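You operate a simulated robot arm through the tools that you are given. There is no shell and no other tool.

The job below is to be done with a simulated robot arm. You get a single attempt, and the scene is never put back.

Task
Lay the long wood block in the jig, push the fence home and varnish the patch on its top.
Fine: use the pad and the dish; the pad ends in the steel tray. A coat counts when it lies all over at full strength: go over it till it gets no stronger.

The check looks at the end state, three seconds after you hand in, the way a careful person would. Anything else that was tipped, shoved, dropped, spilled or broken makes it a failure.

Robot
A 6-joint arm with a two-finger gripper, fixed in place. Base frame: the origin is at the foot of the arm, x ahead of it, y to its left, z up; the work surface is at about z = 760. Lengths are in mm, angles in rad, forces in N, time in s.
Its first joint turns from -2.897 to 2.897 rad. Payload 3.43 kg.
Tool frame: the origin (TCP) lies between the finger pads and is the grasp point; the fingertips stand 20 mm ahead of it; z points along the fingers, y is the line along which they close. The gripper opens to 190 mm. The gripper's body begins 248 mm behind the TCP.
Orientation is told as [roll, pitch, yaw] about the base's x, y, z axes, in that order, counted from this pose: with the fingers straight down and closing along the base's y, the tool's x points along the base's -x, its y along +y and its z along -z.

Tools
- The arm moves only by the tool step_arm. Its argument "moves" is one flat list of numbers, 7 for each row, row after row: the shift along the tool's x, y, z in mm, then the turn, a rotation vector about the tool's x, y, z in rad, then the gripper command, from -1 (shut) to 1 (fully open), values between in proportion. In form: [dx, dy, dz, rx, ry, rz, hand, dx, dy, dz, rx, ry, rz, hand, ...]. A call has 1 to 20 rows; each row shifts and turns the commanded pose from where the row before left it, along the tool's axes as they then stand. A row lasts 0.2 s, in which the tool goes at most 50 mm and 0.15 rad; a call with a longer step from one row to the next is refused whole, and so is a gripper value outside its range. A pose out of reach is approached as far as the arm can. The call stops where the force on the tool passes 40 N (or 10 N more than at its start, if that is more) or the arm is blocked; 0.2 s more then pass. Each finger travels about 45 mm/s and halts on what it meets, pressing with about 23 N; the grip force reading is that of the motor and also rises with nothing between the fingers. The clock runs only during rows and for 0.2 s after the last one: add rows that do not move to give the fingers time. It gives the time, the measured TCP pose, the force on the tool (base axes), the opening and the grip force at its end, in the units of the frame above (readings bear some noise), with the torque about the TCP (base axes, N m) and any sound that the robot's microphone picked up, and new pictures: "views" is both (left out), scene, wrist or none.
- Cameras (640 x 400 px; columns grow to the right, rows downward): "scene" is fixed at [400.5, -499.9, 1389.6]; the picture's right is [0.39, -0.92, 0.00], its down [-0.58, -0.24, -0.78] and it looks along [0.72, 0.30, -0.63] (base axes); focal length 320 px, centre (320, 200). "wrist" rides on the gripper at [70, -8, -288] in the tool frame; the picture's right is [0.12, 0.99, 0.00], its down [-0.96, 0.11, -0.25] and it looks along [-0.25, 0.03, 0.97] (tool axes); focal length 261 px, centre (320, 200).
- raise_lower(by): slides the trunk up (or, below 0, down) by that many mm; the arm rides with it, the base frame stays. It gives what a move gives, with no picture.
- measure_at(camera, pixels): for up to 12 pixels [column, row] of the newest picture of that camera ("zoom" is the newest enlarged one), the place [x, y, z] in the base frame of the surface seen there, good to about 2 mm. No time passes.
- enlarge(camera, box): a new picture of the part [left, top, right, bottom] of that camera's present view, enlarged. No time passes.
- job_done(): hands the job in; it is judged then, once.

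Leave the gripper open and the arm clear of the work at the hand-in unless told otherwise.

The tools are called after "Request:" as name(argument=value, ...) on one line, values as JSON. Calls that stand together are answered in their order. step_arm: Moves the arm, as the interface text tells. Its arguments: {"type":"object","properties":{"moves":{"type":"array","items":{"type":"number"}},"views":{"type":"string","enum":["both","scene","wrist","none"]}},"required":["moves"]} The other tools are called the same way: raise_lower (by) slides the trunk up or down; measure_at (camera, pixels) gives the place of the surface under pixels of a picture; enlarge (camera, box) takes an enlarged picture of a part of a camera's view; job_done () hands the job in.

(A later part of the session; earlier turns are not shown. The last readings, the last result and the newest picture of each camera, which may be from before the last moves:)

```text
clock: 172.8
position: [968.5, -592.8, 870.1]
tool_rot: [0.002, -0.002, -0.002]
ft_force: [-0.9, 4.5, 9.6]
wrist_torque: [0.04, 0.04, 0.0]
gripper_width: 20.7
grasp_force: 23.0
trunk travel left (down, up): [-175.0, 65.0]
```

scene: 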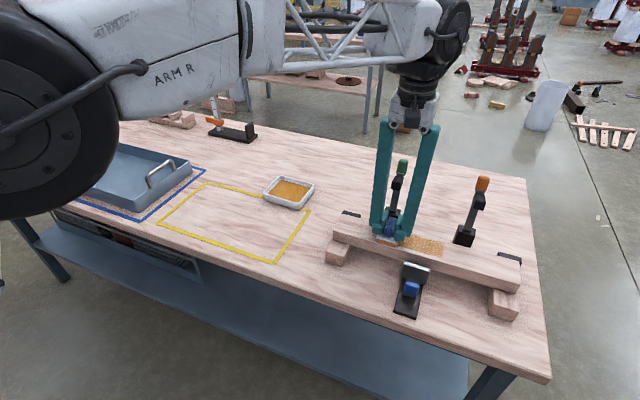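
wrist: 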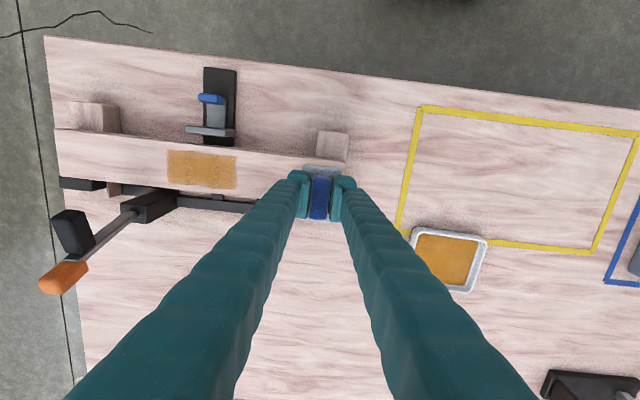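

9.6 N now. Pass +y, shifting 2 mm in +x to stay centred.

Request:
step_arm(moves=[-2, 0, 0.3, 0, 0, 0, -1, 0, 8, 0, 0, 0, 0, -1, 0, 8, 0, 0, 0, 0, -1, 0, 8, 0, 0, 0, 0, -1, 0, 8, 0, 0, 0, 0, -1, 0, 8, 0, 0, 0, 0, -1, 0, 8, 0, 0, 0, 0, -1, 0, 8, 0, 0, 0, 0, -1, 0, 8, 0, 0, 0, 0, -1, 0, 8, 0, 0, 0, 0, -1, 0, 8, 0, 0, 0, 0, -1, 0, 8, 0, 0, 0, 0, -1, 0, 8, 0, 0, 0, 0, -1, 0, 8, 0, 0, 0, 0, -1, 0, 8, 0, 0, 0, 0, -1, 0, 8, 0, 0, 0, 0, -1, 0, 8, 0, 0, 0, 0, -1, 0, 8, 0, 0, 0, 0, -1, 0, 8, 0, 0, 0, 0, -1, 0, 8, 0, 0, 0, 0, -1], views="none")

Request:
step_arm(moves=[0, 0, -10, 0, 0, 0, -1, 0, 0, -25, 0, 0, 0, -1, 0, 0, -25, 0, 0, 0, -1, 0, 45, 0, 0, 0, 0, -1, 0, 45, 0, 0, 0, 0, -1, 0, 0, 0, 0, 0, 0, -1])

Request:
enlarge(camera="scene", box=[390, 220, 450, 270])

Request:
enlarge(camera="wrist", box=[100, 100, 300, 230])

```text
clock: 177.0
position: [971.5, -440.2, 869.8]
tool_rot: [0.003, 0.0, -0.001]
ft_force: [0.2, -1.9, 9.5]
wrist_torque: [-0.07, 0.0, 0.02]
gripper_width: 20.8
grasp_force: 23.4
trunk travel left (down, up): [-175.0, 65.0]
```

```text
clock: 178.4
position: [971.5, -353.0, 930.2]
tool_rot: [0.001, -0.003, -0.004]
ft_force: [-0.6, 0.4, 0.4]
wrist_torque: [0.0, -0.01, -0.04]
gripper_width: 20.3
grasp_force: 23.0
trunk travel left (down, up): [-175.0, 65.0]
```

scene: 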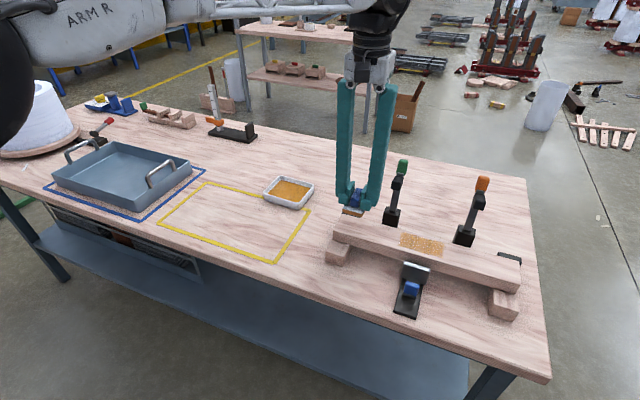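
wrist: 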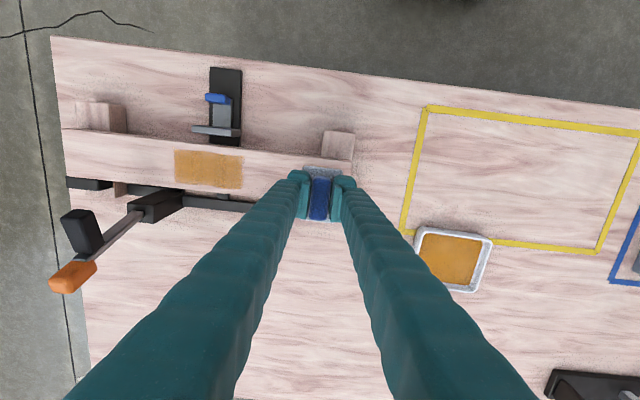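

```text
8.00 times, centred on (420, 245) of scene
```

zoom: 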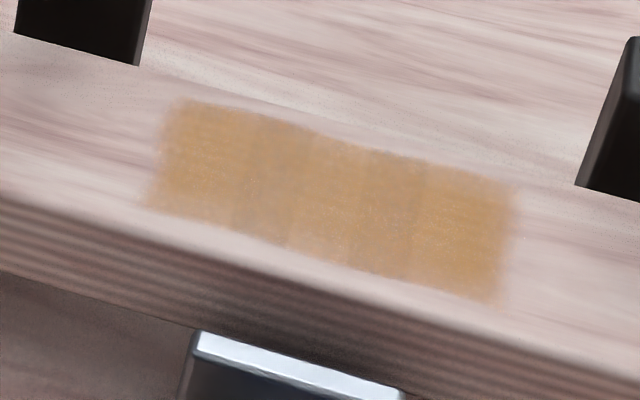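

```text
3.08 times, centred on (200, 165) of wrist
```

zoom: 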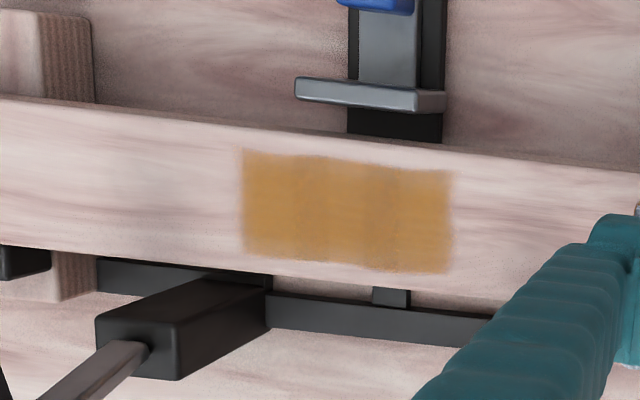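

I look at the patch more closely for remaining paler cells.

Request:
enlarge(camera="wrist", box=[165, 135, 255, 200])

Request:
enlarge(camera="scene", box=[398, 228, 448, 262])

```text
6.15 times, centred on (210, 168) of wrist
```

zoom: 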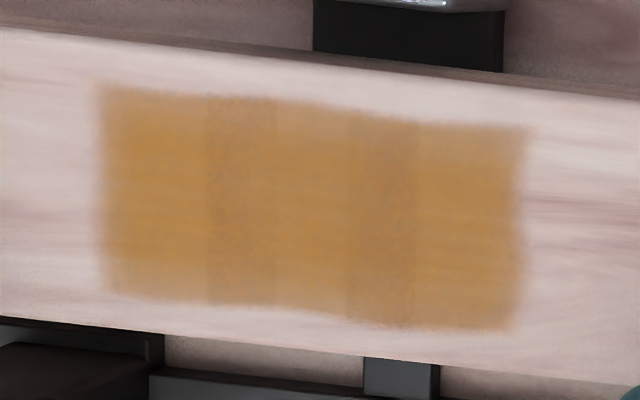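

```text
11.76 times, centred on (423, 245) of scene
```

zoom: 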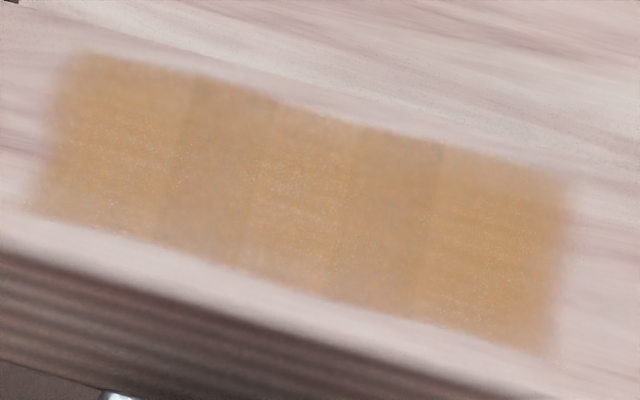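

The coat is now symmetric; the two slightly denser bands look like overlaps, not gaps. To be sure it gets no stronger, I take one more load and compare. Back to the dish.

Request:
step_arm(moves=[-21.6, 41.5, 0, 0, 0, 0, -1, -21.6, 41.5, 0, 0, 0, 0, -1, -21.6, 41.5, 0, 0, 0, 0, -1, -21.6, 41.5, 0, 0, 0, 0, -1, -21.6, 41.5, 0, 0, 0, 0, -1, -21.6, 41.5, 0, 0, 0, 0, -1, 0, 0, 35, 0, 0, 0, -1, 0, 0, 35, 0, 0, 0, -1, 0, 0, 35, 0, 0, 0, -1, 0, 0, 8, 0, 0, 0, -1, 0, 0, 2, 0, 0, 0, -1, 0, 0, 2, 0, 0, 0, -1, 0, 0, 1, 0, 0, 0, -1, 0, 0, 1, 0, 0, 0, -1, 0, 0, 0, 0, 0, 0, -1], views="scene")

```text
clock: 181.6
position: [1102.6, -101.7, 812.8]
tool_rot: [0.003, 0.001, -0.002]
ft_force: [1.0, 0.4, -0.5]
wrist_torque: [0.02, -0.05, -0.01]
gripper_width: 20.7
grasp_force: 23.0
trunk travel left (down, up): [-175.0, 65.0]
```

scene: 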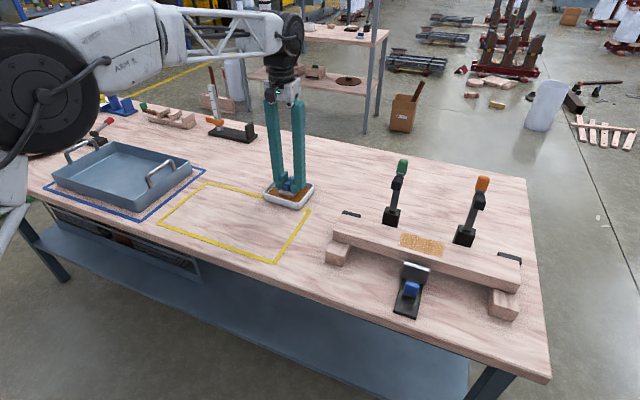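

Request:
step_arm(moves=[0, 0, 1, 0, 0, 0, -1, 0, 0, 1, 0, 0, 0, -1, 0, 0, 1, 0, 0, 0, -1, 0, 0, 0.5, 0, 0, 0, -1, 0, 0, 0, 0, 0, 0, -1], views="none")

```text
clock: 182.8
position: [1103.1, -101.5, 811.0]
tool_rot: [0.0, -0.002, -0.004]
ft_force: [0.8, -1.9, 18.3]
wrist_torque: [-0.04, 0.04, 0.0]
gripper_width: 20.7
grasp_force: 23.2
trunk travel left (down, up): [-175.0, 65.0]
```

Loaded (18 N on the floor). I lift, let it drip, and return over the block.

Request:
step_arm(moves=[0, 0, -1, 0, 0, 0, -1, 0, 0, 0, 0, 0, 0, -1, 0, 0, -6, 0, 0, 0, -1, 0, 0, -10, 0, 0, 0, -1, 0, 0, 0, 0, 0, 0, -1, 0, 0, -20, 0, 0, 0, -1, 0, 0, 0, 0, 0, 0, -1, 0, 0, -40, 0, 0, 0, -1, 0, 0, -40, 0, 0, 0, -1, 22, -38, 0, 0, 0, 0, -1, 22, -38, 0, 0, 0, 0, -1, 22, -38, 0, 0, 0, 0, -1, 22, -38, 0, 0, 0, 0, -1, 22, -38, 0, 0, 0, 0, -1, 22, -38, 0, 0, 0, 0, -1, 0, -48, 0, 0, 0, 0, -1, 0, -48, 0, 0, 0, 0, -1, 0, -15, 10, 0, 0, 0, -1, 0, 0, 0, 0, 0, 0, -1], views="none")

Request:
step_arm(moves=[0, 0, 20, 0, 0, 0, -1, 0, 0, 15, 0, 0, 0, -1, 0, 0, 3, 0, 0, 0, -1, 0, 0, 1, 0, 0, 0, -1, 0, 0, 0, 0, 0, 0, -1], views="none")

```text
clock: 186.8
position: [967.0, -441.4, 915.1]
tool_rot: [0.002, -0.002, -0.002]
ft_force: [0.6, -0.6, -1.4]
wrist_torque: [0.0, -0.01, 0.0]
gripper_width: 20.5
grasp_force: 23.0
trunk travel left (down, up): [-175.0, 65.0]
```

```text
clock: 188.0
position: [969.1, -441.0, 876.6]
tool_rot: [0.003, -0.002, -0.003]
ft_force: [-0.2, -0.4, -0.7]
wrist_torque: [0.02, 0.01, 0.06]
gripper_width: 20.6
grasp_force: 22.7
trunk travel left (down, up): [-175.0, 65.0]
```

Request:
step_arm(moves=[-2, 0, 1.5, 0, 0, 0, -1, 0, 0, 1.5, 0, 0, 0, -1, 0, 0, 1, 0, 0, 0, -1, 0, 0, 0.8, 0, 0, 0, -1, 0, 0, 0, 0, 0, 0, -1], views="none")

```text
clock: 189.2
position: [969.6, -441.7, 870.2]
tool_rot: [0.003, -0.001, -0.004]
ft_force: [-0.3, -0.8, -0.4]
wrist_torque: [-0.02, 0.0, -0.01]
gripper_width: 20.5
grasp_force: 23.1
trunk travel left (down, up): [-175.0, 65.0]
```

Request:
step_arm(moves=[0, 0, 0.8, 0, 0, 0, -1, 0, 0, 0.7, 0, 0, 0, -1, 0, 0, 0, 0, 0, 0, -1], views="none")

```text
clock: 190.0
position: [971.8, -441.1, 871.1]
tool_rot: [0.002, -0.002, -0.004]
ft_force: [-4.1, 0.8, 11.9]
wrist_torque: [-0.05, 0.18, -0.03]
gripper_width: 20.7
grasp_force: 22.8
trunk travel left (down, up): [-175.0, 65.0]
```

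Contact at 12 N. Pass −y at constant height, then back.

Request:
step_arm(moves=[0, -8, 0, 0, 0, 0, -1, 0, -8, 0, 0, 0, 0, -1, 0, -8, 0, 0, 0, 0, -1, 0, -8, 0, 0, 0, 0, -1, 0, -8, 0, 0, 0, 0, -1, 0, -8, 0, 0, 0, 0, -1, 0, -8, 0, 0, 0, 0, -1, 0, -8, 0, 0, 0, 0, -1, 0, -8, 0, 0, 0, 0, -1, 0, -8, 0, 0, 0, 0, -1, 0, -8, 0, 0, 0, 0, -1, 0, -8, 0, 0, 0, 0, -1, 0, -8, 0, 0, 0, 0, -1, 0, -8, 0, 0, 0, 0, -1, 0, -8, 0, 0, 0, 0, -1, 0, -8, 0, 0, 0, 0, -1, 0, -8, 0, 0, 0, 0, -1, 0, -8, 0, 0, 0, 0, -1, 0, -8, 0, 0, 0, 0, -1, 0, -6, 0, 0, 0, 0, -1], views="none")

```text
clock: 194.2
position: [971.1, -597.8, 871.1]
tool_rot: [0.001, -0.002, -0.003]
ft_force: [0.5, 9.3, 20.3]
wrist_torque: [0.1, 0.04, 0.03]
gripper_width: 20.5
grasp_force: 23.5
trunk travel left (down, up): [-175.0, 65.0]
```

Request:
step_arm(moves=[0, 8, -0.3, 0, 0, 0, -1, 0, 8, 0, 0, 0, 0, -1, 0, 8, 0, 0, 0, 0, -1, 0, 8, 0, 0, 0, 0, -1, 0, 8, 0, 0, 0, 0, -1, 0, 8, 0, 0, 0, 0, -1, 0, 8, 0, 0, 0, 0, -1, 0, 8, 0, 0, 0, 0, -1, 0, 8, 0, 0, 0, 0, -1, 0, 8, 0, 0, 0, 0, -1, 0, 8, 0, 0, 0, 0, -1, 0, 8, 0, 0, 0, 0, -1, 0, 8, 0, 0, 0, 0, -1, 0, 8, 0, 0, 0, 0, -1, 0, 8, 0, 0, 0, 0, -1, 0, 8, 0, 0, 0, 0, -1, 0, 8, 0, 0, 0, 0, -1, 0, 8, 0, 0, 0, 0, -1, 0, 8, 0, 0, 0, 0, -1, 0, 5, 0, 0, 0, 0, -1], views="none")

```text
clock: 198.4
position: [969.7, -441.6, 870.2]
tool_rot: [0.001, 0.0, -0.002]
ft_force: [-0.5, -3.0, 10.5]
wrist_torque: [-0.11, -0.04, 0.04]
gripper_width: 20.7
grasp_force: 22.9
trunk travel left (down, up): [-175.0, 65.0]
```

Steady 10–20 N throughout. One more pair of passes.

Request:
step_arm(moves=[-3, -8, 0.2, 0, 0, 0, -1, 0, -8, 0, 0, 0, 0, -1, 0, -8, 0, 0, 0, 0, -1, 0, -8, 0, 0, 0, 0, -1, 0, -8, 0, 0, 0, 0, -1, 0, -8, 0, 0, 0, 0, -1, 0, -8, 0, 0, 0, 0, -1, 0, -8, 0, 0, 0, 0, -1, 0, -8, 0, 0, 0, 0, -1, 0, -8, 0, 0, 0, 0, -1, 0, -8, 0, 0, 0, 0, -1, 0, -8, 0, 0, 0, 0, -1, 0, -8, 0, 0, 0, 0, -1, 0, -8, 0, 0, 0, 0, -1, 0, -8, 0, 0, 0, 0, -1, 0, -8, 0, 0, 0, 0, -1, 0, -8, 0, 0, 0, 0, -1, 0, -8, 0, 0, 0, 0, -1, 0, -8, 0, 0, 0, 0, -1, 0, -6, 0, 0, 0, 0, -1], views="none")

Request:
step_arm(moves=[3, 8, -0.2, 0, 0, 0, -1, 0, 8, 0, 0, 0, 0, -1, 0, 8, 0, 0, 0, 0, -1, 0, 8, 0, 0, 0, 0, -1, 0, 8, 0, 0, 0, 0, -1, 0, 8, 0, 0, 0, 0, -1, 0, 8, 0, 0, 0, 0, -1, 0, 8, 0, 0, 0, 0, -1, 0, 8, 0, 0, 0, 0, -1, 0, 8, 0, 0, 0, 0, -1, 0, 8, 0, 0, 0, 0, -1, 0, 8, 0, 0, 0, 0, -1, 0, 8, 0, 0, 0, 0, -1, 0, 8, 0, 0, 0, 0, -1, 0, 8, 0, 0, 0, 0, -1, 0, 8, 0, 0, 0, 0, -1, 0, 8, 0, 0, 0, 0, -1, 0, 8, 0, 0, 0, 0, -1, 0, 8, 0, 0, 0, 0, -1, 0, 5, 0, 0, 0, 0, -1], views="none")

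Request:
step_arm(moves=[0, 0, -10, 0, 0, 0, -1, 0, 0, -25, 0, 0, 0, -1, 0, 0, -25, 0, 0, 0, -1, 0, 45, 0, 0, 0, 0, -1, 0, 45, 0, 0, 0, 0, -1, 0, 0, 0, 0, 0, 0, -1])

Request:
enlarge(camera="scene", box=[390, 220, 450, 270])

Request:
enlarge(camera="wrist", box=[165, 135, 255, 200])

```text
clock: 202.6
position: [973.2, -598.8, 870.1]
tool_rot: [0.001, -0.002, -0.001]
ft_force: [-0.8, 13.2, 27.0]
wrist_torque: [0.19, -0.01, -0.02]
gripper_width: 20.7
grasp_force: 22.9
trunk travel left (down, up): [-175.0, 65.0]
```

```text
clock: 206.8
position: [971.7, -442.6, 871.2]
tool_rot: [0.001, -0.002, -0.001]
ft_force: [0.1, -4.0, 11.2]
wrist_torque: [-0.13, 0.03, 0.02]
gripper_width: 20.8
grasp_force: 22.9
trunk travel left (down, up): [-175.0, 65.0]
```

```text
clock: 208.2
position: [969.9, -352.2, 930.5]
tool_rot: [0.002, -0.001, -0.004]
ft_force: [0.8, 0.2, -0.2]
wrist_torque: [0.0, 0.0, -0.03]
gripper_width: 20.6
grasp_force: 23.3
trunk travel left (down, up): [-175.0, 65.0]
```

scene: 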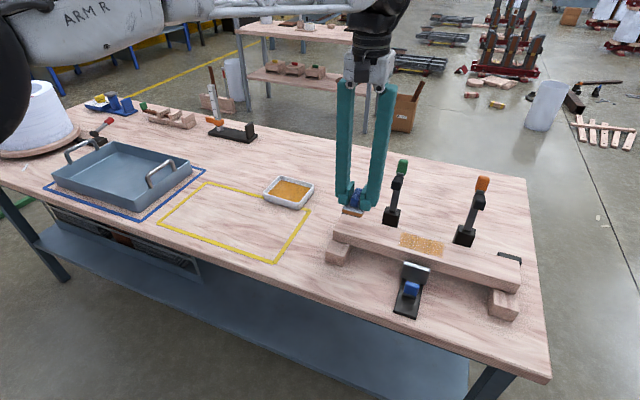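
wrist: 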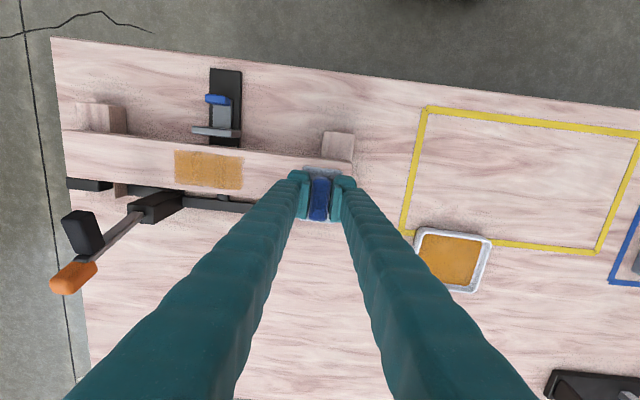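

```text
8.00 times, centred on (420, 245) of scene
```

zoom: 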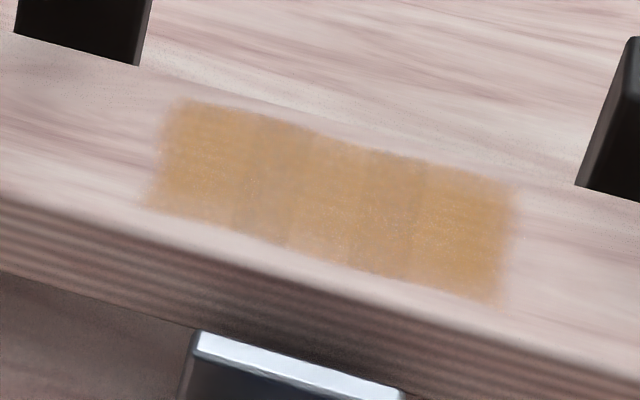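

```text
6.15 times, centred on (210, 168) of wrist
```

zoom: 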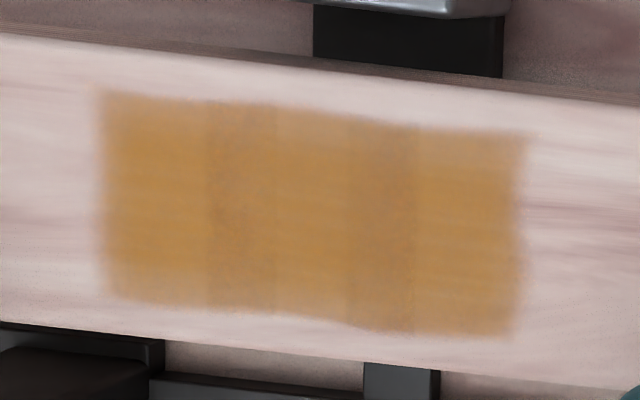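

The patch looks the same as after the previous load – it gets no stronger. For the long edges I add one pass shifted 5 mm toward −x and one 5 mm toward +x, then finish.

Request:
step_arm(moves=[4, -45, 0, 0, 0, 0, -1, 0, -44, 0, 0, 0, 0, -1, 0, 0, 25, 0, 0, 0, -1, 0, 0, 25, 0, 0, 0, -1, 0, 0, 6, 0, 0, 0, -1, 0, 0, 2, 0, 0, 0, -1, 0, 0, 1, 0, 0, 0, -1, 0, 0, 0, 0, 0, 0, -1], views="none")

```text
clock: 210.0
position: [966.8, -443.1, 870.5]
tool_rot: [0.0, -0.001, -0.003]
ft_force: [-0.6, 1.0, -0.3]
wrist_torque: [-0.03, 0.01, 0.03]
gripper_width: 20.4
grasp_force: 23.0
trunk travel left (down, up): [-175.0, 65.0]
```

Request:
step_arm(moves=[0, 0, 0.7, 0, 0, 0, -1, 0, 0, 0.7, 0, 0, 0, -1, 0, 0, 0, 0, 0, 0, -1], views="none")

```text
clock: 210.8
position: [966.3, -441.4, 870.4]
tool_rot: [0.001, -0.002, -0.003]
ft_force: [-2.5, 2.0, 10.0]
wrist_torque: [0.0, 0.09, 0.02]
gripper_width: 20.5
grasp_force: 22.8
trunk travel left (down, up): [-175.0, 65.0]
```

Contact 10 N at x≈966. Pass −y.

Request:
step_arm(moves=[0, -8, 0, 0, 0, 0, -1, 0, -8, 0, 0, 0, 0, -1, 0, -8, 0, 0, 0, 0, -1, 0, -8, 0, 0, 0, 0, -1, 0, -8, 0, 0, 0, 0, -1, 0, -8, 0, 0, 0, 0, -1, 0, -8, 0, 0, 0, 0, -1, 0, -8, 0, 0, 0, 0, -1, 0, -8, 0, 0, 0, 0, -1, 0, -8, 0, 0, 0, 0, -1, 0, -8, 0, 0, 0, 0, -1, 0, -8, 0, 0, 0, 0, -1, 0, -8, 0, 0, 0, 0, -1, 0, -8, 0, 0, 0, 0, -1, 0, -8, 0, 0, 0, 0, -1, 0, -8, 0, 0, 0, 0, -1, 0, -8, 0, 0, 0, 0, -1, 0, -8, 0, 0, 0, 0, -1, 0, -8, 0, 0, 0, 0, -1, 0, -6, 0, 0, 0, 0, -1], views="none")

Request:
step_arm(moves=[-5, 0, -0.3, 0, 0, 0, -1, -5, 8, 0, 0, 0, 0, -1, 0, 8, 0, 0, 0, 0, -1, 0, 8, 0, 0, 0, 0, -1, 0, 8, 0, 0, 0, 0, -1, 0, 8, 0, 0, 0, 0, -1, 0, 8, 0, 0, 0, 0, -1, 0, 8, 0, 0, 0, 0, -1, 0, 8, 0, 0, 0, 0, -1, 0, 8, 0, 0, 0, 0, -1, 0, 8, 0, 0, 0, 0, -1, 0, 8, 0, 0, 0, 0, -1, 0, 8, 0, 0, 0, 0, -1, 0, 8, 0, 0, 0, 0, -1, 0, 8, 0, 0, 0, 0, -1, 0, 8, 0, 0, 0, 0, -1, 0, 8, 0, 0, 0, 0, -1, 0, 8, 0, 0, 0, 0, -1, 0, 8, 0, 0, 0, 0, -1, 0, 8, 0, 0, 0, 0, -1], views="none")

```text
clock: 215.0
position: [966.2, -599.3, 870.7]
tool_rot: [0.002, -0.002, 0.0]
ft_force: [1.4, 11.4, 25.9]
wrist_torque: [0.18, 0.02, 0.02]
gripper_width: 20.8
grasp_force: 23.2
trunk travel left (down, up): [-175.0, 65.0]
```

```text
clock: 219.2
position: [977.8, -447.0, 871.0]
tool_rot: [0.002, -0.001, -0.003]
ft_force: [0.2, -8.0, 20.5]
wrist_torque: [-0.19, -0.04, 0.05]
gripper_width: 20.7
grasp_force: 22.9
trunk travel left (down, up): [-175.0, 65.0]
```

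Both done. Now I lift to z≈960, verify the patch, then carry the pad toward the steel tray in +y.

Request:
step_arm(moves=[0, 0, -10, 0, 0, 0, -1, 0, 0, -25, 0, 0, 0, -1, 4, 0, -30, 0, 0, 0, -1, 4, 20, -25, 0, 0, 0, -1, 0, 45, 0, 0, 0, 0, -1, 0, 45, 0, 0, 0, 0, -1, 0, 48, 0, 0, 0, 0, -1, 0, 48, 0, 0, 0, 0, -1, 0, 48, 0, 0, 0, 0, -1, 0, 48, 0, 0, 0, 0, -1, 0, 48, 0, 0, 0, 0, -1, 0, 48, 0, 0, 0, 0, -1, 0, 48, 0, 0, 0, 0, -1, 0, 0, 0, 0, 0, 0, -1])

Request:
enlarge(camera="scene", box=[320, 190, 540, 330])

Request:
enlarge(camera="scene", box=[390, 220, 450, 270])

```text
clock: 222.2
position: [970.4, -1.6, 957.2]
tool_rot: [0.0, -0.002, -0.005]
ft_force: [-0.2, -0.2, -0.7]
wrist_torque: [-0.04, -0.03, 0.0]
gripper_width: 20.7
grasp_force: 23.2
trunk travel left (down, up): [-175.0, 65.0]
```

scene: 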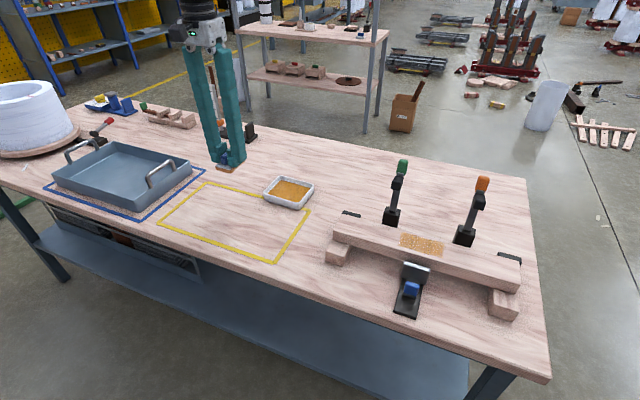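
wrist: 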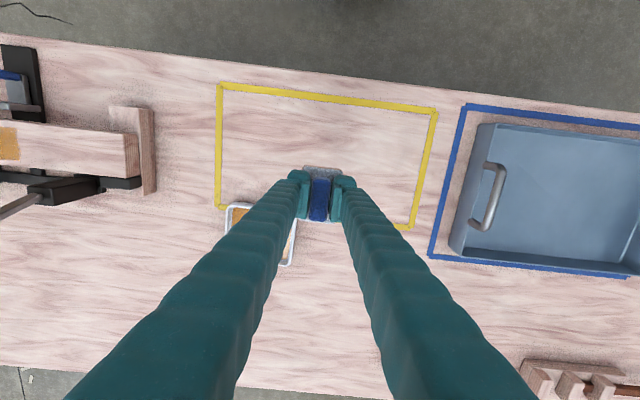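

```text
2.86 times, centred on (430, 260) of scene
```

zoom: 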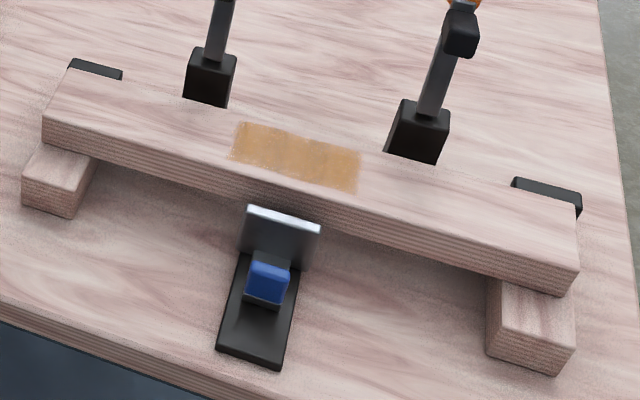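

```text
8.00 times, centred on (420, 245) of scene
```

zoom: 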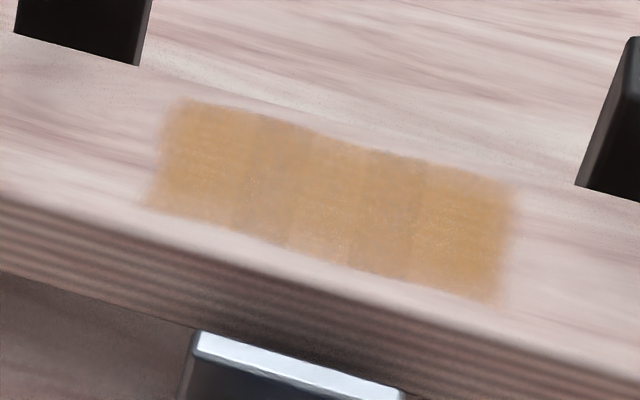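

Block, fence and patch look right, the coat unchanged by the last passes. Now the tray: I measure its walls, floor and handle in both views.

Request:
measure_at(camera="scene", pixels=[[190, 172], [133, 208], [55, 180], [118, 143], [120, 175], [150, 180], [95, 165], [160, 162], [152, 186], [180, 175], [75, 147], [130, 150]])

Request:
enlarge(camera="scene", box=[40, 120, 220, 220])

```text
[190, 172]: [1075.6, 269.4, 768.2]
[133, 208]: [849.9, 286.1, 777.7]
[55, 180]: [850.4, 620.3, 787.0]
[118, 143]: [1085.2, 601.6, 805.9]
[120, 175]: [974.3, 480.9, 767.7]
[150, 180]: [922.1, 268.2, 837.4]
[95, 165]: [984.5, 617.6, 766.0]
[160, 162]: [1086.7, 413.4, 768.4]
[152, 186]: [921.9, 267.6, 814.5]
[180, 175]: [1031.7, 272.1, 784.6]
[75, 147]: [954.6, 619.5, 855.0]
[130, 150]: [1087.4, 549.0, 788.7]
```

```text
3.56 times, centred on (130, 170) of scene
```

zoom: 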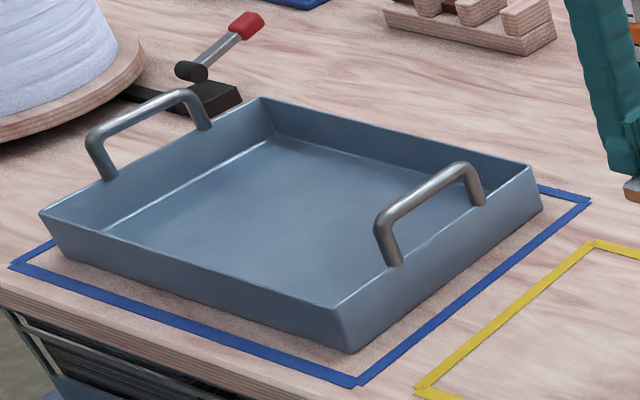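

Tray: x 850–1087, y 269–620, floor z≈767, handles up to ≈856. I carry the pad to its centre (968, 440) at this height.

Request:
step_arm(moves=[0, 48, 0, 0, 0, 0, -1, 0, 48, 0, 0, 0, 0, -1, 0, 48, 0, 0, 0, 0, -1, 0, 48, 0, 0, 0, 0, -1, 0, 48, 0, 0, 0, 0, -1, 0, 48, 0, 0, 0, 0, -1, 0, 48, 0, 0, 0, 0, -1, 0, 48, 0, 0, 0, 0, -1, 0, 48, 0, 0, 0, 0, -1, 0, 10, 0, 0, 0, 0, -1, 0, 0, 0, 0, 0, 0, -1])

```text
clock: 224.6
position: [971.3, 440.8, 961.4]
tool_rot: [0.002, -0.002, -0.004]
ft_force: [-0.6, -0.2, -0.6]
wrist_torque: [0.05, -0.01, -0.02]
gripper_width: 20.8
grasp_force: 23.1
trunk travel left (down, up): [-175.0, 65.0]
```

scene: 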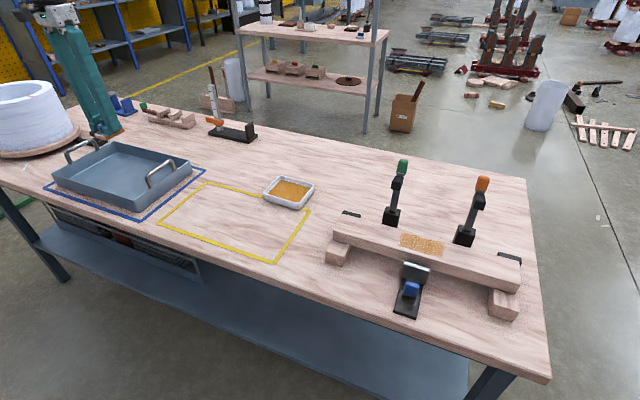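
wrist: 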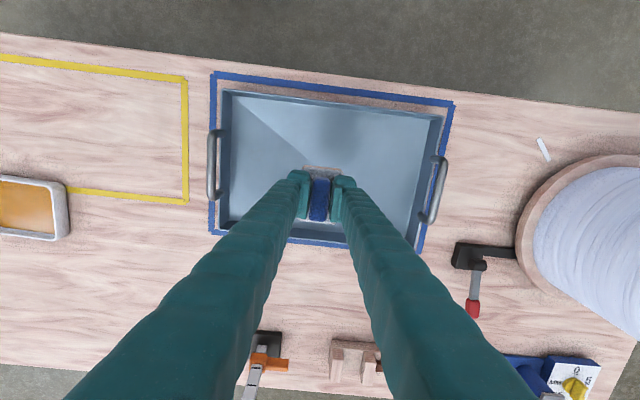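

The pad is above the tray's middle. I lower 145 mm to TCP z≈816, then slowly.

Request:
step_arm(moves=[4, 0, 40, 0, 0, 0, -1, 0, 0, 40, 0, 0, 0, -1, 0, 0, 35, 0, 0, 0, -1, 0, 0, 20, 0, 0, 0, -1, 0, 0, 10, 0, 0, 0, -1, 0, 0, 0, 0, 0, 0, -1])

Request:
enlarge(camera="scene", box=[40, 100, 220, 220])

```text
clock: 226.0
position: [968.5, 440.7, 816.8]
tool_rot: [0.003, 0.0, -0.004]
ft_force: [0.6, 0.0, 0.5]
wrist_torque: [0.0, 0.02, -0.01]
gripper_width: 20.8
grasp_force: 22.5
trunk travel left (down, up): [-175.0, 65.0]
```

scene: 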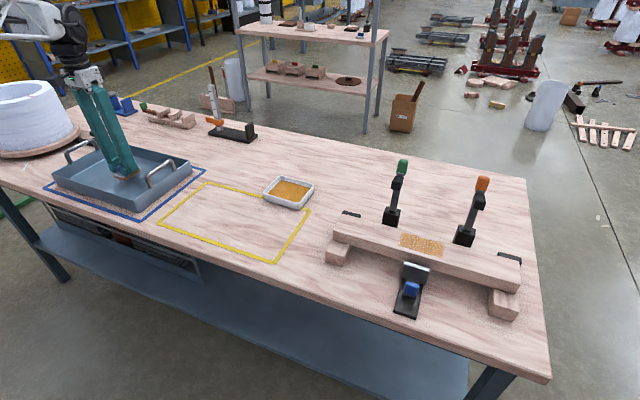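
wrist: 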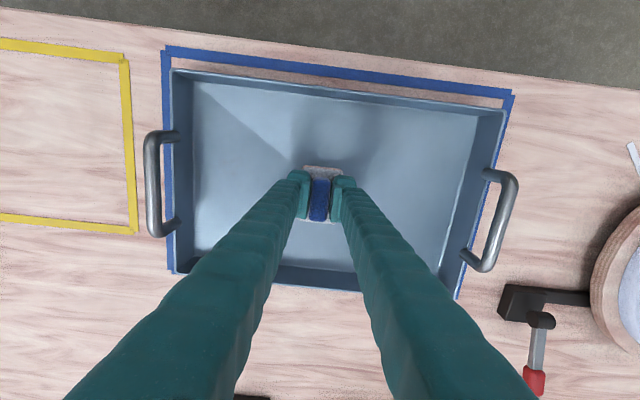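

```text
3.33 times, centred on (130, 160) of scene
```

zoom: 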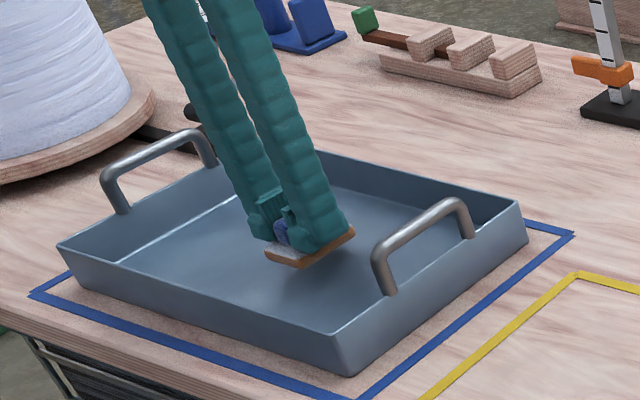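

The pad is inside the tray, still above the floor. I lower in 2–1 mm rows till light contact.

Request:
step_arm(moves=[0, 0, 3, 0, 0, 0, -1, 0, 0, 3, 0, 0, 0, -1, 0, 0, 2, 0, 0, 0, -1, 0, 0, 1, 0, 0, 0, -1, 0, 0, 0, 0, 0, 0, -1], views="none")

```text
clock: 227.2
position: [967.4, 442.2, 808.0]
tool_rot: [0.003, -0.003, -0.003]
ft_force: [0.1, 0.6, -0.9]
wrist_torque: [0.03, 0.04, 0.02]
gripper_width: 20.9
grasp_force: 23.2
trunk travel left (down, up): [-175.0, 65.0]
```

Request:
step_arm(moves=[0, 0, 1, 0, 0, 0, -1, 0, 0, 1, 0, 0, 0, -1, 0, 0, 1, 0, 0, 0, -1, 0, 0, 0, 0, 0, 0, -1], views="none")

```text
clock: 228.2
position: [968.7, 441.0, 805.1]
tool_rot: [0.003, -0.002, -0.004]
ft_force: [-0.1, -1.3, -0.9]
wrist_torque: [-0.03, 0.0, -0.01]
gripper_width: 20.5
grasp_force: 22.8
trunk travel left (down, up): [-175.0, 65.0]
```

Request:
step_arm(moves=[0, 0, 1, 0, 0, 0, -1, 0, 0, 1, 0, 0, 0, -1, 0, 0, 0.7, 0, 0, 0, -1, 0, 0, 0, 0, 0, 0, -1], views="none")

```text
clock: 229.2
position: [967.6, 440.4, 801.9]
tool_rot: [0.002, 0.0, -0.004]
ft_force: [0.2, -0.6, -0.7]
wrist_torque: [0.01, 0.02, -0.03]
gripper_width: 20.7
grasp_force: 22.7
trunk travel left (down, up): [-175.0, 65.0]
```

Request:
step_arm(moves=[0, 0, 0.8, 0, 0, 0, -1, 0, 0, 0.8, 0, 0, 0, -1, 0, 0, 0, 0, 0, 0, -1], views="none")

```text
clock: 230.0
position: [967.9, 439.6, 800.6]
tool_rot: [0.002, 0.0, -0.004]
ft_force: [-1.1, -0.6, 3.2]
wrist_torque: [-0.07, 0.07, -0.06]
gripper_width: 20.9
grasp_force: 23.7
trunk travel left (down, up): [-175.0, 65.0]
```

Light contact (3 N) at TCP 800.6: the pad stands on the tray floor. I open the fingers to ~55 mm.

Request:
step_arm(moves=[0, 0, 0, 0, 0, 0, -0.75, 0, 0, 0, 0, 0, 0, -0.65, 0, 0, 0, 0, 0, 0, -0.5, 0, 0, 0, 0, 0, 0, -0.42, 0, 0, 0, 0, 0, 0, -0.42, 0, 0, 0, 0, 0, 0, -0.42])

Request:
enlarge(camera="wrist", box=[240, 130, 400, 240])

```text
clock: 231.4
position: [967.5, 440.1, 799.4]
tool_rot: [0.002, -0.002, -0.002]
ft_force: [-0.5, 1.1, 2.8]
wrist_torque: [-0.08, -0.03, -0.04]
gripper_width: 54.6
grasp_force: 0.1
trunk travel left (down, up): [-175.0, 65.0]
```

scene: 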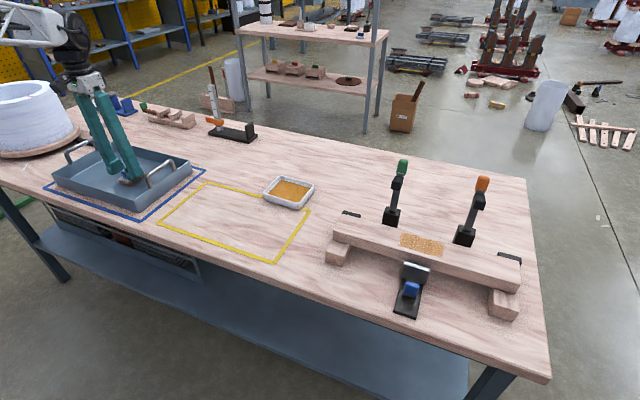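
wrist: 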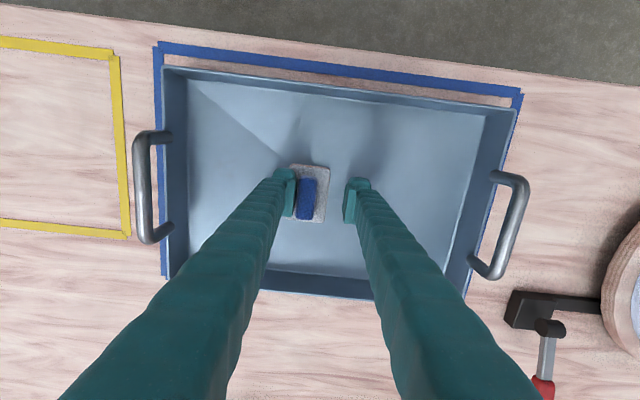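

```text
3.64 times, centred on (320, 185) of wrist
```

zoom: 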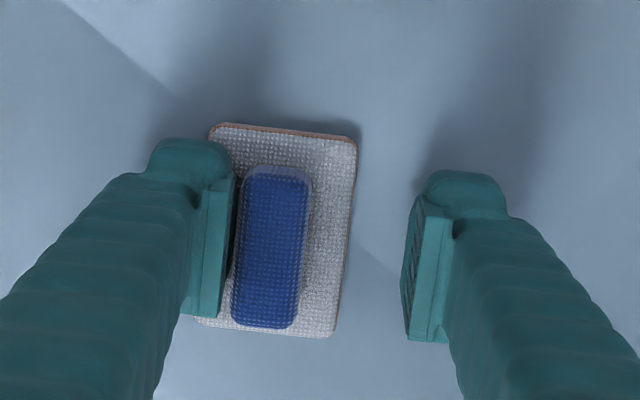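

The pad is released, lying flat in the tray beside the left finger (it slid a little with it). I rise straight up slowly.

Request:
step_arm(moves=[0, 0, -3, 0, 0, 0, -0.42, 0, 0, -7, 0, 0, 0, -0.42, 0, 0, -20, 0, 0, 0, -0.42, 0, 0, -30, 0, 0, 0, -0.42, 0, 0, -40, 0, 0, 0, -0.42, 0, 0, -40, 0, 0, 0, -0.42, 0, 0, 0, 0, 0, 0, -0.42])

Request:
enlarge(camera="scene", box=[40, 100, 220, 220])

```text
clock: 233.0
position: [971.6, 441.5, 941.3]
tool_rot: [0.002, 0.0, -0.004]
ft_force: [0.2, -0.7, 0.5]
wrist_torque: [0.02, -0.04, 0.0]
gripper_width: 55.0
grasp_force: 0.1
trunk travel left (down, up): [-175.0, 65.0]
```

scene: 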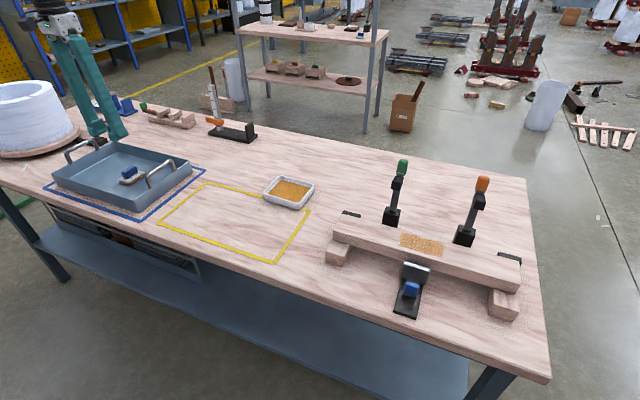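
wrist: 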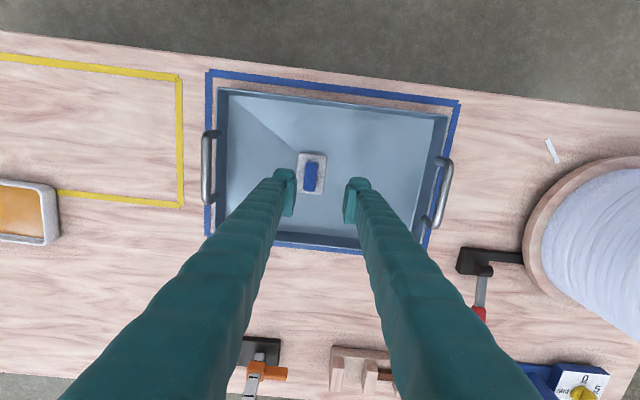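

```text
3.33 times, centred on (130, 160) of scene
```

zoom: 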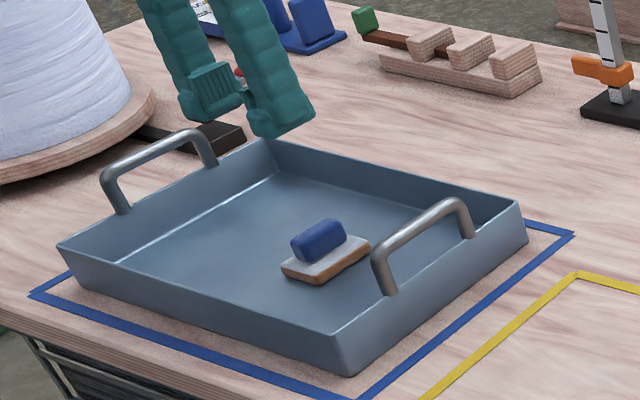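

The pad lies flat in the tray. Before handing in, I want a last close look at the jig: is the fence truly at its end stop? I first zoom with the scene camera.

Request:
enlarge(camera="scene", box=[385, 250, 445, 325])

Request:
measure_at(camera="zoom", pixels=[[280, 80], [300, 100], [300, 150], [290, 195], [280, 230], [260, 320], [230, 365], [350, 60], [420, 120], [400, 200], [300, 40], [215, 130]])

```text
5.33 times, centred on (415, 288) of scene
```

zoom: 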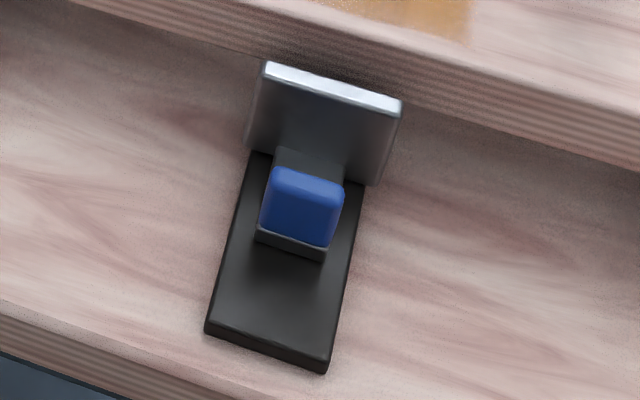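

```text
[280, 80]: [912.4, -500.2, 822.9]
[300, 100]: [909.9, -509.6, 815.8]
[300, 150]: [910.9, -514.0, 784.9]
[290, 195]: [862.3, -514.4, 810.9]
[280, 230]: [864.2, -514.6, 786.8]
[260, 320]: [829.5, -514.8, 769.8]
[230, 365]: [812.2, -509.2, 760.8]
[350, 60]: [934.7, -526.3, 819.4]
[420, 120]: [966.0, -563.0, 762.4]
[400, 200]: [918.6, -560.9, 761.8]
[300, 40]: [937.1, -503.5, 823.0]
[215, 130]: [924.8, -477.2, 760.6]
```

I move over for a closer wrist-camera look at the fence and block: rise, then travel in −y at x≈860, opening the gripper.

Request:
step_arm(moves=[0, 0, -40, 0, 0, 0, 0, 40, 0, -20, 0, 0, 0, 0.5, 40, -25, 0, 0, 0, 0, 1, 30, -40, 0, 0, 0, 0, 1, 0, -48, 0, 0, 0, 0, 1, 0, -48, 0, 0, 0, 0, 1, 0, -48, 0, 0, 0, 0, 1, 0, -48, 0, 0, 0, 0, 1, 0, -48, 0, 0, 0, 0, 1, 0, -48, 0, 0, 0, 0, 1, 0, -48, 0, 0, 0, 0, 1, 0, -48, 0, 0, 0, 0, 1, 0, -48, 0, 0, 0, 0, 1, 0, -48, 0, 0, 0, 0, 1, 0, -48, 0, 0, 0, 0, 1, 0, -48, 0, 0, 0, 0, 1, 0, -48, 0, 0, 0, 0, 1, 0, -48, 0, 0, 0, 0, 1, 0, -48, 0, 0, 0, 0, 1, 0, -48, 0, 0, 0, 0, 1], views="none")

Request:
step_arm(moves=[0, -48, 0, 0, 0, 0, 1, 0, -48, 0, 0, 0, 0, 1, 0, -35, 20, 0, 0, 0, 1, 0, 0, 20, 0, 0, 0, 1, 0, 0, 0, 0, 0, 0, 1])

Request:
enlarge(camera="wrist", box=[260, 120, 380, 240])

```text
clock: 237.2
position: [854.5, -392.9, 998.6]
tool_rot: [0.001, 0.0, -0.002]
ft_force: [0.4, 2.0, 0.6]
wrist_torque: [-0.18, -0.05, 0.02]
gripper_width: 189.9
grasp_force: 0.1
trunk travel left (down, up): [-175.0, 65.0]
```

```text
clock: 238.4
position: [855.4, -525.8, 959.9]
tool_rot: [0.002, -0.002, -0.003]
ft_force: [-0.3, -0.2, 0.6]
wrist_torque: [0.02, 0.02, 0.0]
gripper_width: 189.8
grasp_force: 0.1
trunk travel left (down, up): [-175.0, 65.0]
```

scene: 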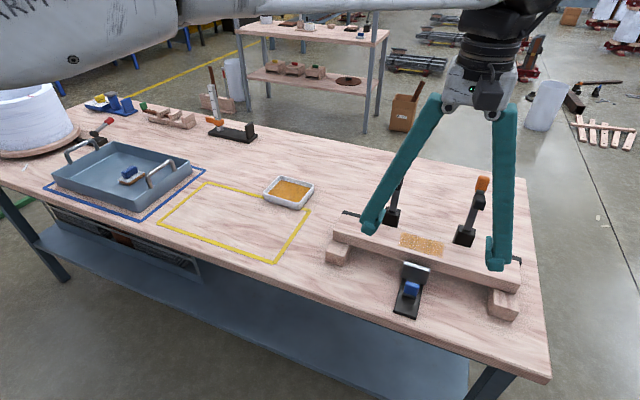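
wrist: 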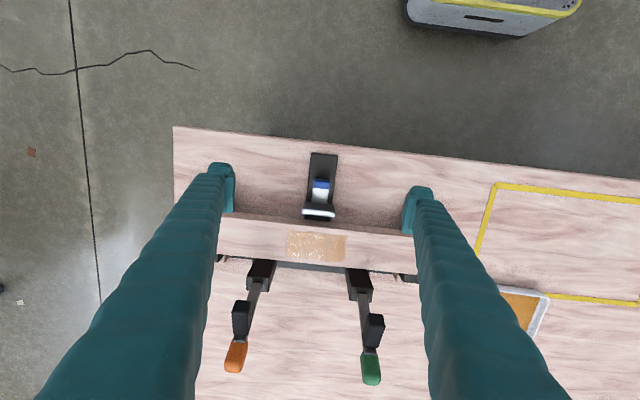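

```text
3.33 times, centred on (320, 180) of wrist
```

zoom: 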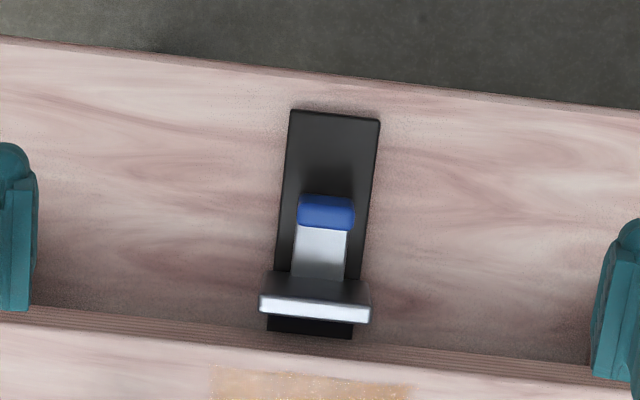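

I zoom the patch and block from here.

Request:
enlarge(camera="wrist", box=[270, 190, 370, 280])

Request:
measure_at(camera="wrist", pixels=[[320, 221], [320, 226], [320, 214], [320, 206], [320, 262], [250, 255], [390, 266], [287, 246], [345, 248], [320, 180], [260, 222], [385, 232]])

```text
4.44 times, centred on (320, 235) of wrist
```

zoom: 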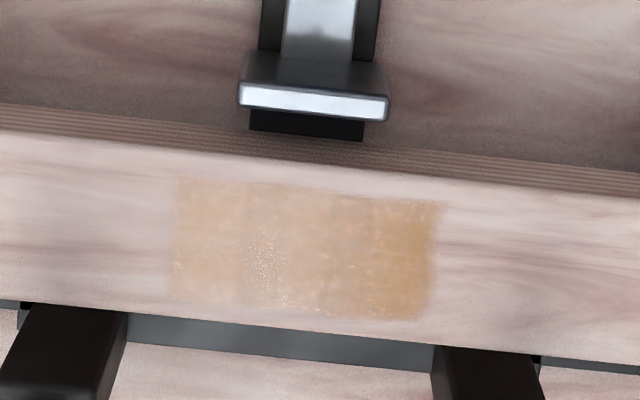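

```text
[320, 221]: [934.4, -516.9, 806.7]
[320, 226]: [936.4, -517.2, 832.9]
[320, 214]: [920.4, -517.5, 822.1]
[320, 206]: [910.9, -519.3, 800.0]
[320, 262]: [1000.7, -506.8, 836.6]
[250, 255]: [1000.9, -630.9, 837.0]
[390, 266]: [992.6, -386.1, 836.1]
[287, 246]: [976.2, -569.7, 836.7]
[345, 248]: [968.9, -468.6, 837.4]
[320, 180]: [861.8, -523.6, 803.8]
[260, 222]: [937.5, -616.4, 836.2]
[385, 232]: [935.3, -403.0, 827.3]
```

Fence plate front ≈920 (its end stop), block near face ≈936, far face at the stops. I verify the block's ends in y and the other objects.

Request:
enlarge(camera="scene", box=[320, 205, 380, 275])

Request:
measure_at(camera="zoom", pixels=[[140, 170], [150, 150], [175, 100], [145, 200], [140, 215], [180, 90], [90, 270], [160, 250], [135, 190], [200, 95]])

Request:
enlarge(camera="scene", box=[480, 245, 530, 325])

Request:
measure_at(camera="zoom", pixels=[[400, 110], [415, 150], [420, 190], [415, 225], [395, 250], [390, 100], [380, 280], [330, 300], [400, 300], [430, 105]])

```text
5.71 times, centred on (350, 240) of scene
```

zoom: 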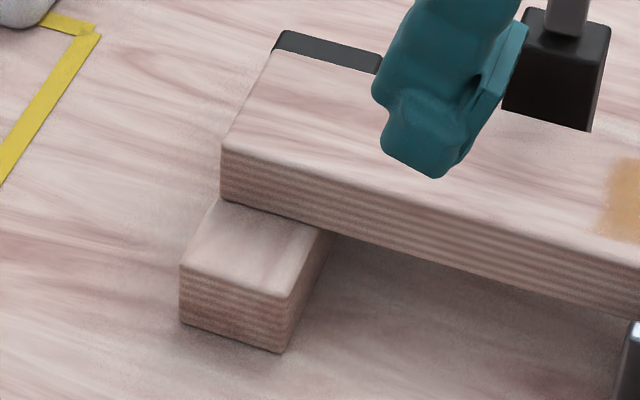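

```text
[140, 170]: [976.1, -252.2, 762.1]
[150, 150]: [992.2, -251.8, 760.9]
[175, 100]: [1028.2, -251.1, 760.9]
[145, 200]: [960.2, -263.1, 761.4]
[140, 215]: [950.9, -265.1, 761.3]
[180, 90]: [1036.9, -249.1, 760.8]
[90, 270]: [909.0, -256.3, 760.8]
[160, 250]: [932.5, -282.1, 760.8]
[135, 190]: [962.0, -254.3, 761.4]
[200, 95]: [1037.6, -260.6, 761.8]
```

```text
5.00 times, centred on (505, 285) of scene
```

zoom: 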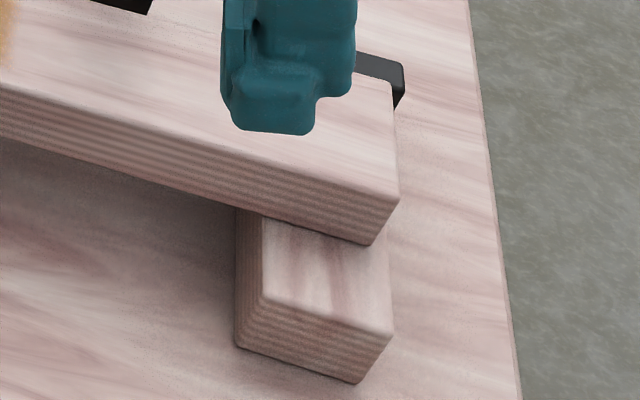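

```text
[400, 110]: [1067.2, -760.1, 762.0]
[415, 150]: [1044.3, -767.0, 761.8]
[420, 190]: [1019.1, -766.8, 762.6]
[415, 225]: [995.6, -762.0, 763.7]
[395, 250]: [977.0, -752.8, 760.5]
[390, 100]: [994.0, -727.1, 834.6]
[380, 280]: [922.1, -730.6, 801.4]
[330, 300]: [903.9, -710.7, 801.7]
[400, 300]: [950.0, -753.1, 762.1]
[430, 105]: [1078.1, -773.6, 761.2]
```

Request:
measure_at(camera="scene", pixels=[[342.5, 216.5], [334, 231], [337, 226], [519, 264], [520, 275], [520, 283], [518, 268], [345, 219], [340, 222], [515, 280], [508, 257], [352, 214]])

Request:
measure_at(camera="scene", pixels=[[290, 190], [266, 194], [300, 206], [312, 183], [285, 178], [133, 208], [190, 172], [55, 180], [128, 174], [403, 162], [482, 183], [272, 192]])

```text
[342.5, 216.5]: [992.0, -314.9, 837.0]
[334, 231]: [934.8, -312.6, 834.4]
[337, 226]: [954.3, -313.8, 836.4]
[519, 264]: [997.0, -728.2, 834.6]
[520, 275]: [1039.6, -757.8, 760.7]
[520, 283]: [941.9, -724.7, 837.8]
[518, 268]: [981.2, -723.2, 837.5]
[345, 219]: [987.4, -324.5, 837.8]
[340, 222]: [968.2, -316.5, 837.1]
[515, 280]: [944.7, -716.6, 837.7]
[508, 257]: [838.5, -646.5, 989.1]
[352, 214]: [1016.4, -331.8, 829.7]
```

```text
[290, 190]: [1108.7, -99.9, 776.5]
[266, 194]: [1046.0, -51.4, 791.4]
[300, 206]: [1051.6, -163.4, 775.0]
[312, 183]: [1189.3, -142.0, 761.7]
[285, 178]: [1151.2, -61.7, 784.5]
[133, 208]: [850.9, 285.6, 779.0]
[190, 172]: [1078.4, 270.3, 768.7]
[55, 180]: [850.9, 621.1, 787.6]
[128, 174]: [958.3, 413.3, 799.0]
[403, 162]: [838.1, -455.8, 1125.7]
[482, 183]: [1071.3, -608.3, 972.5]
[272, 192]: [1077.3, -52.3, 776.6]
```

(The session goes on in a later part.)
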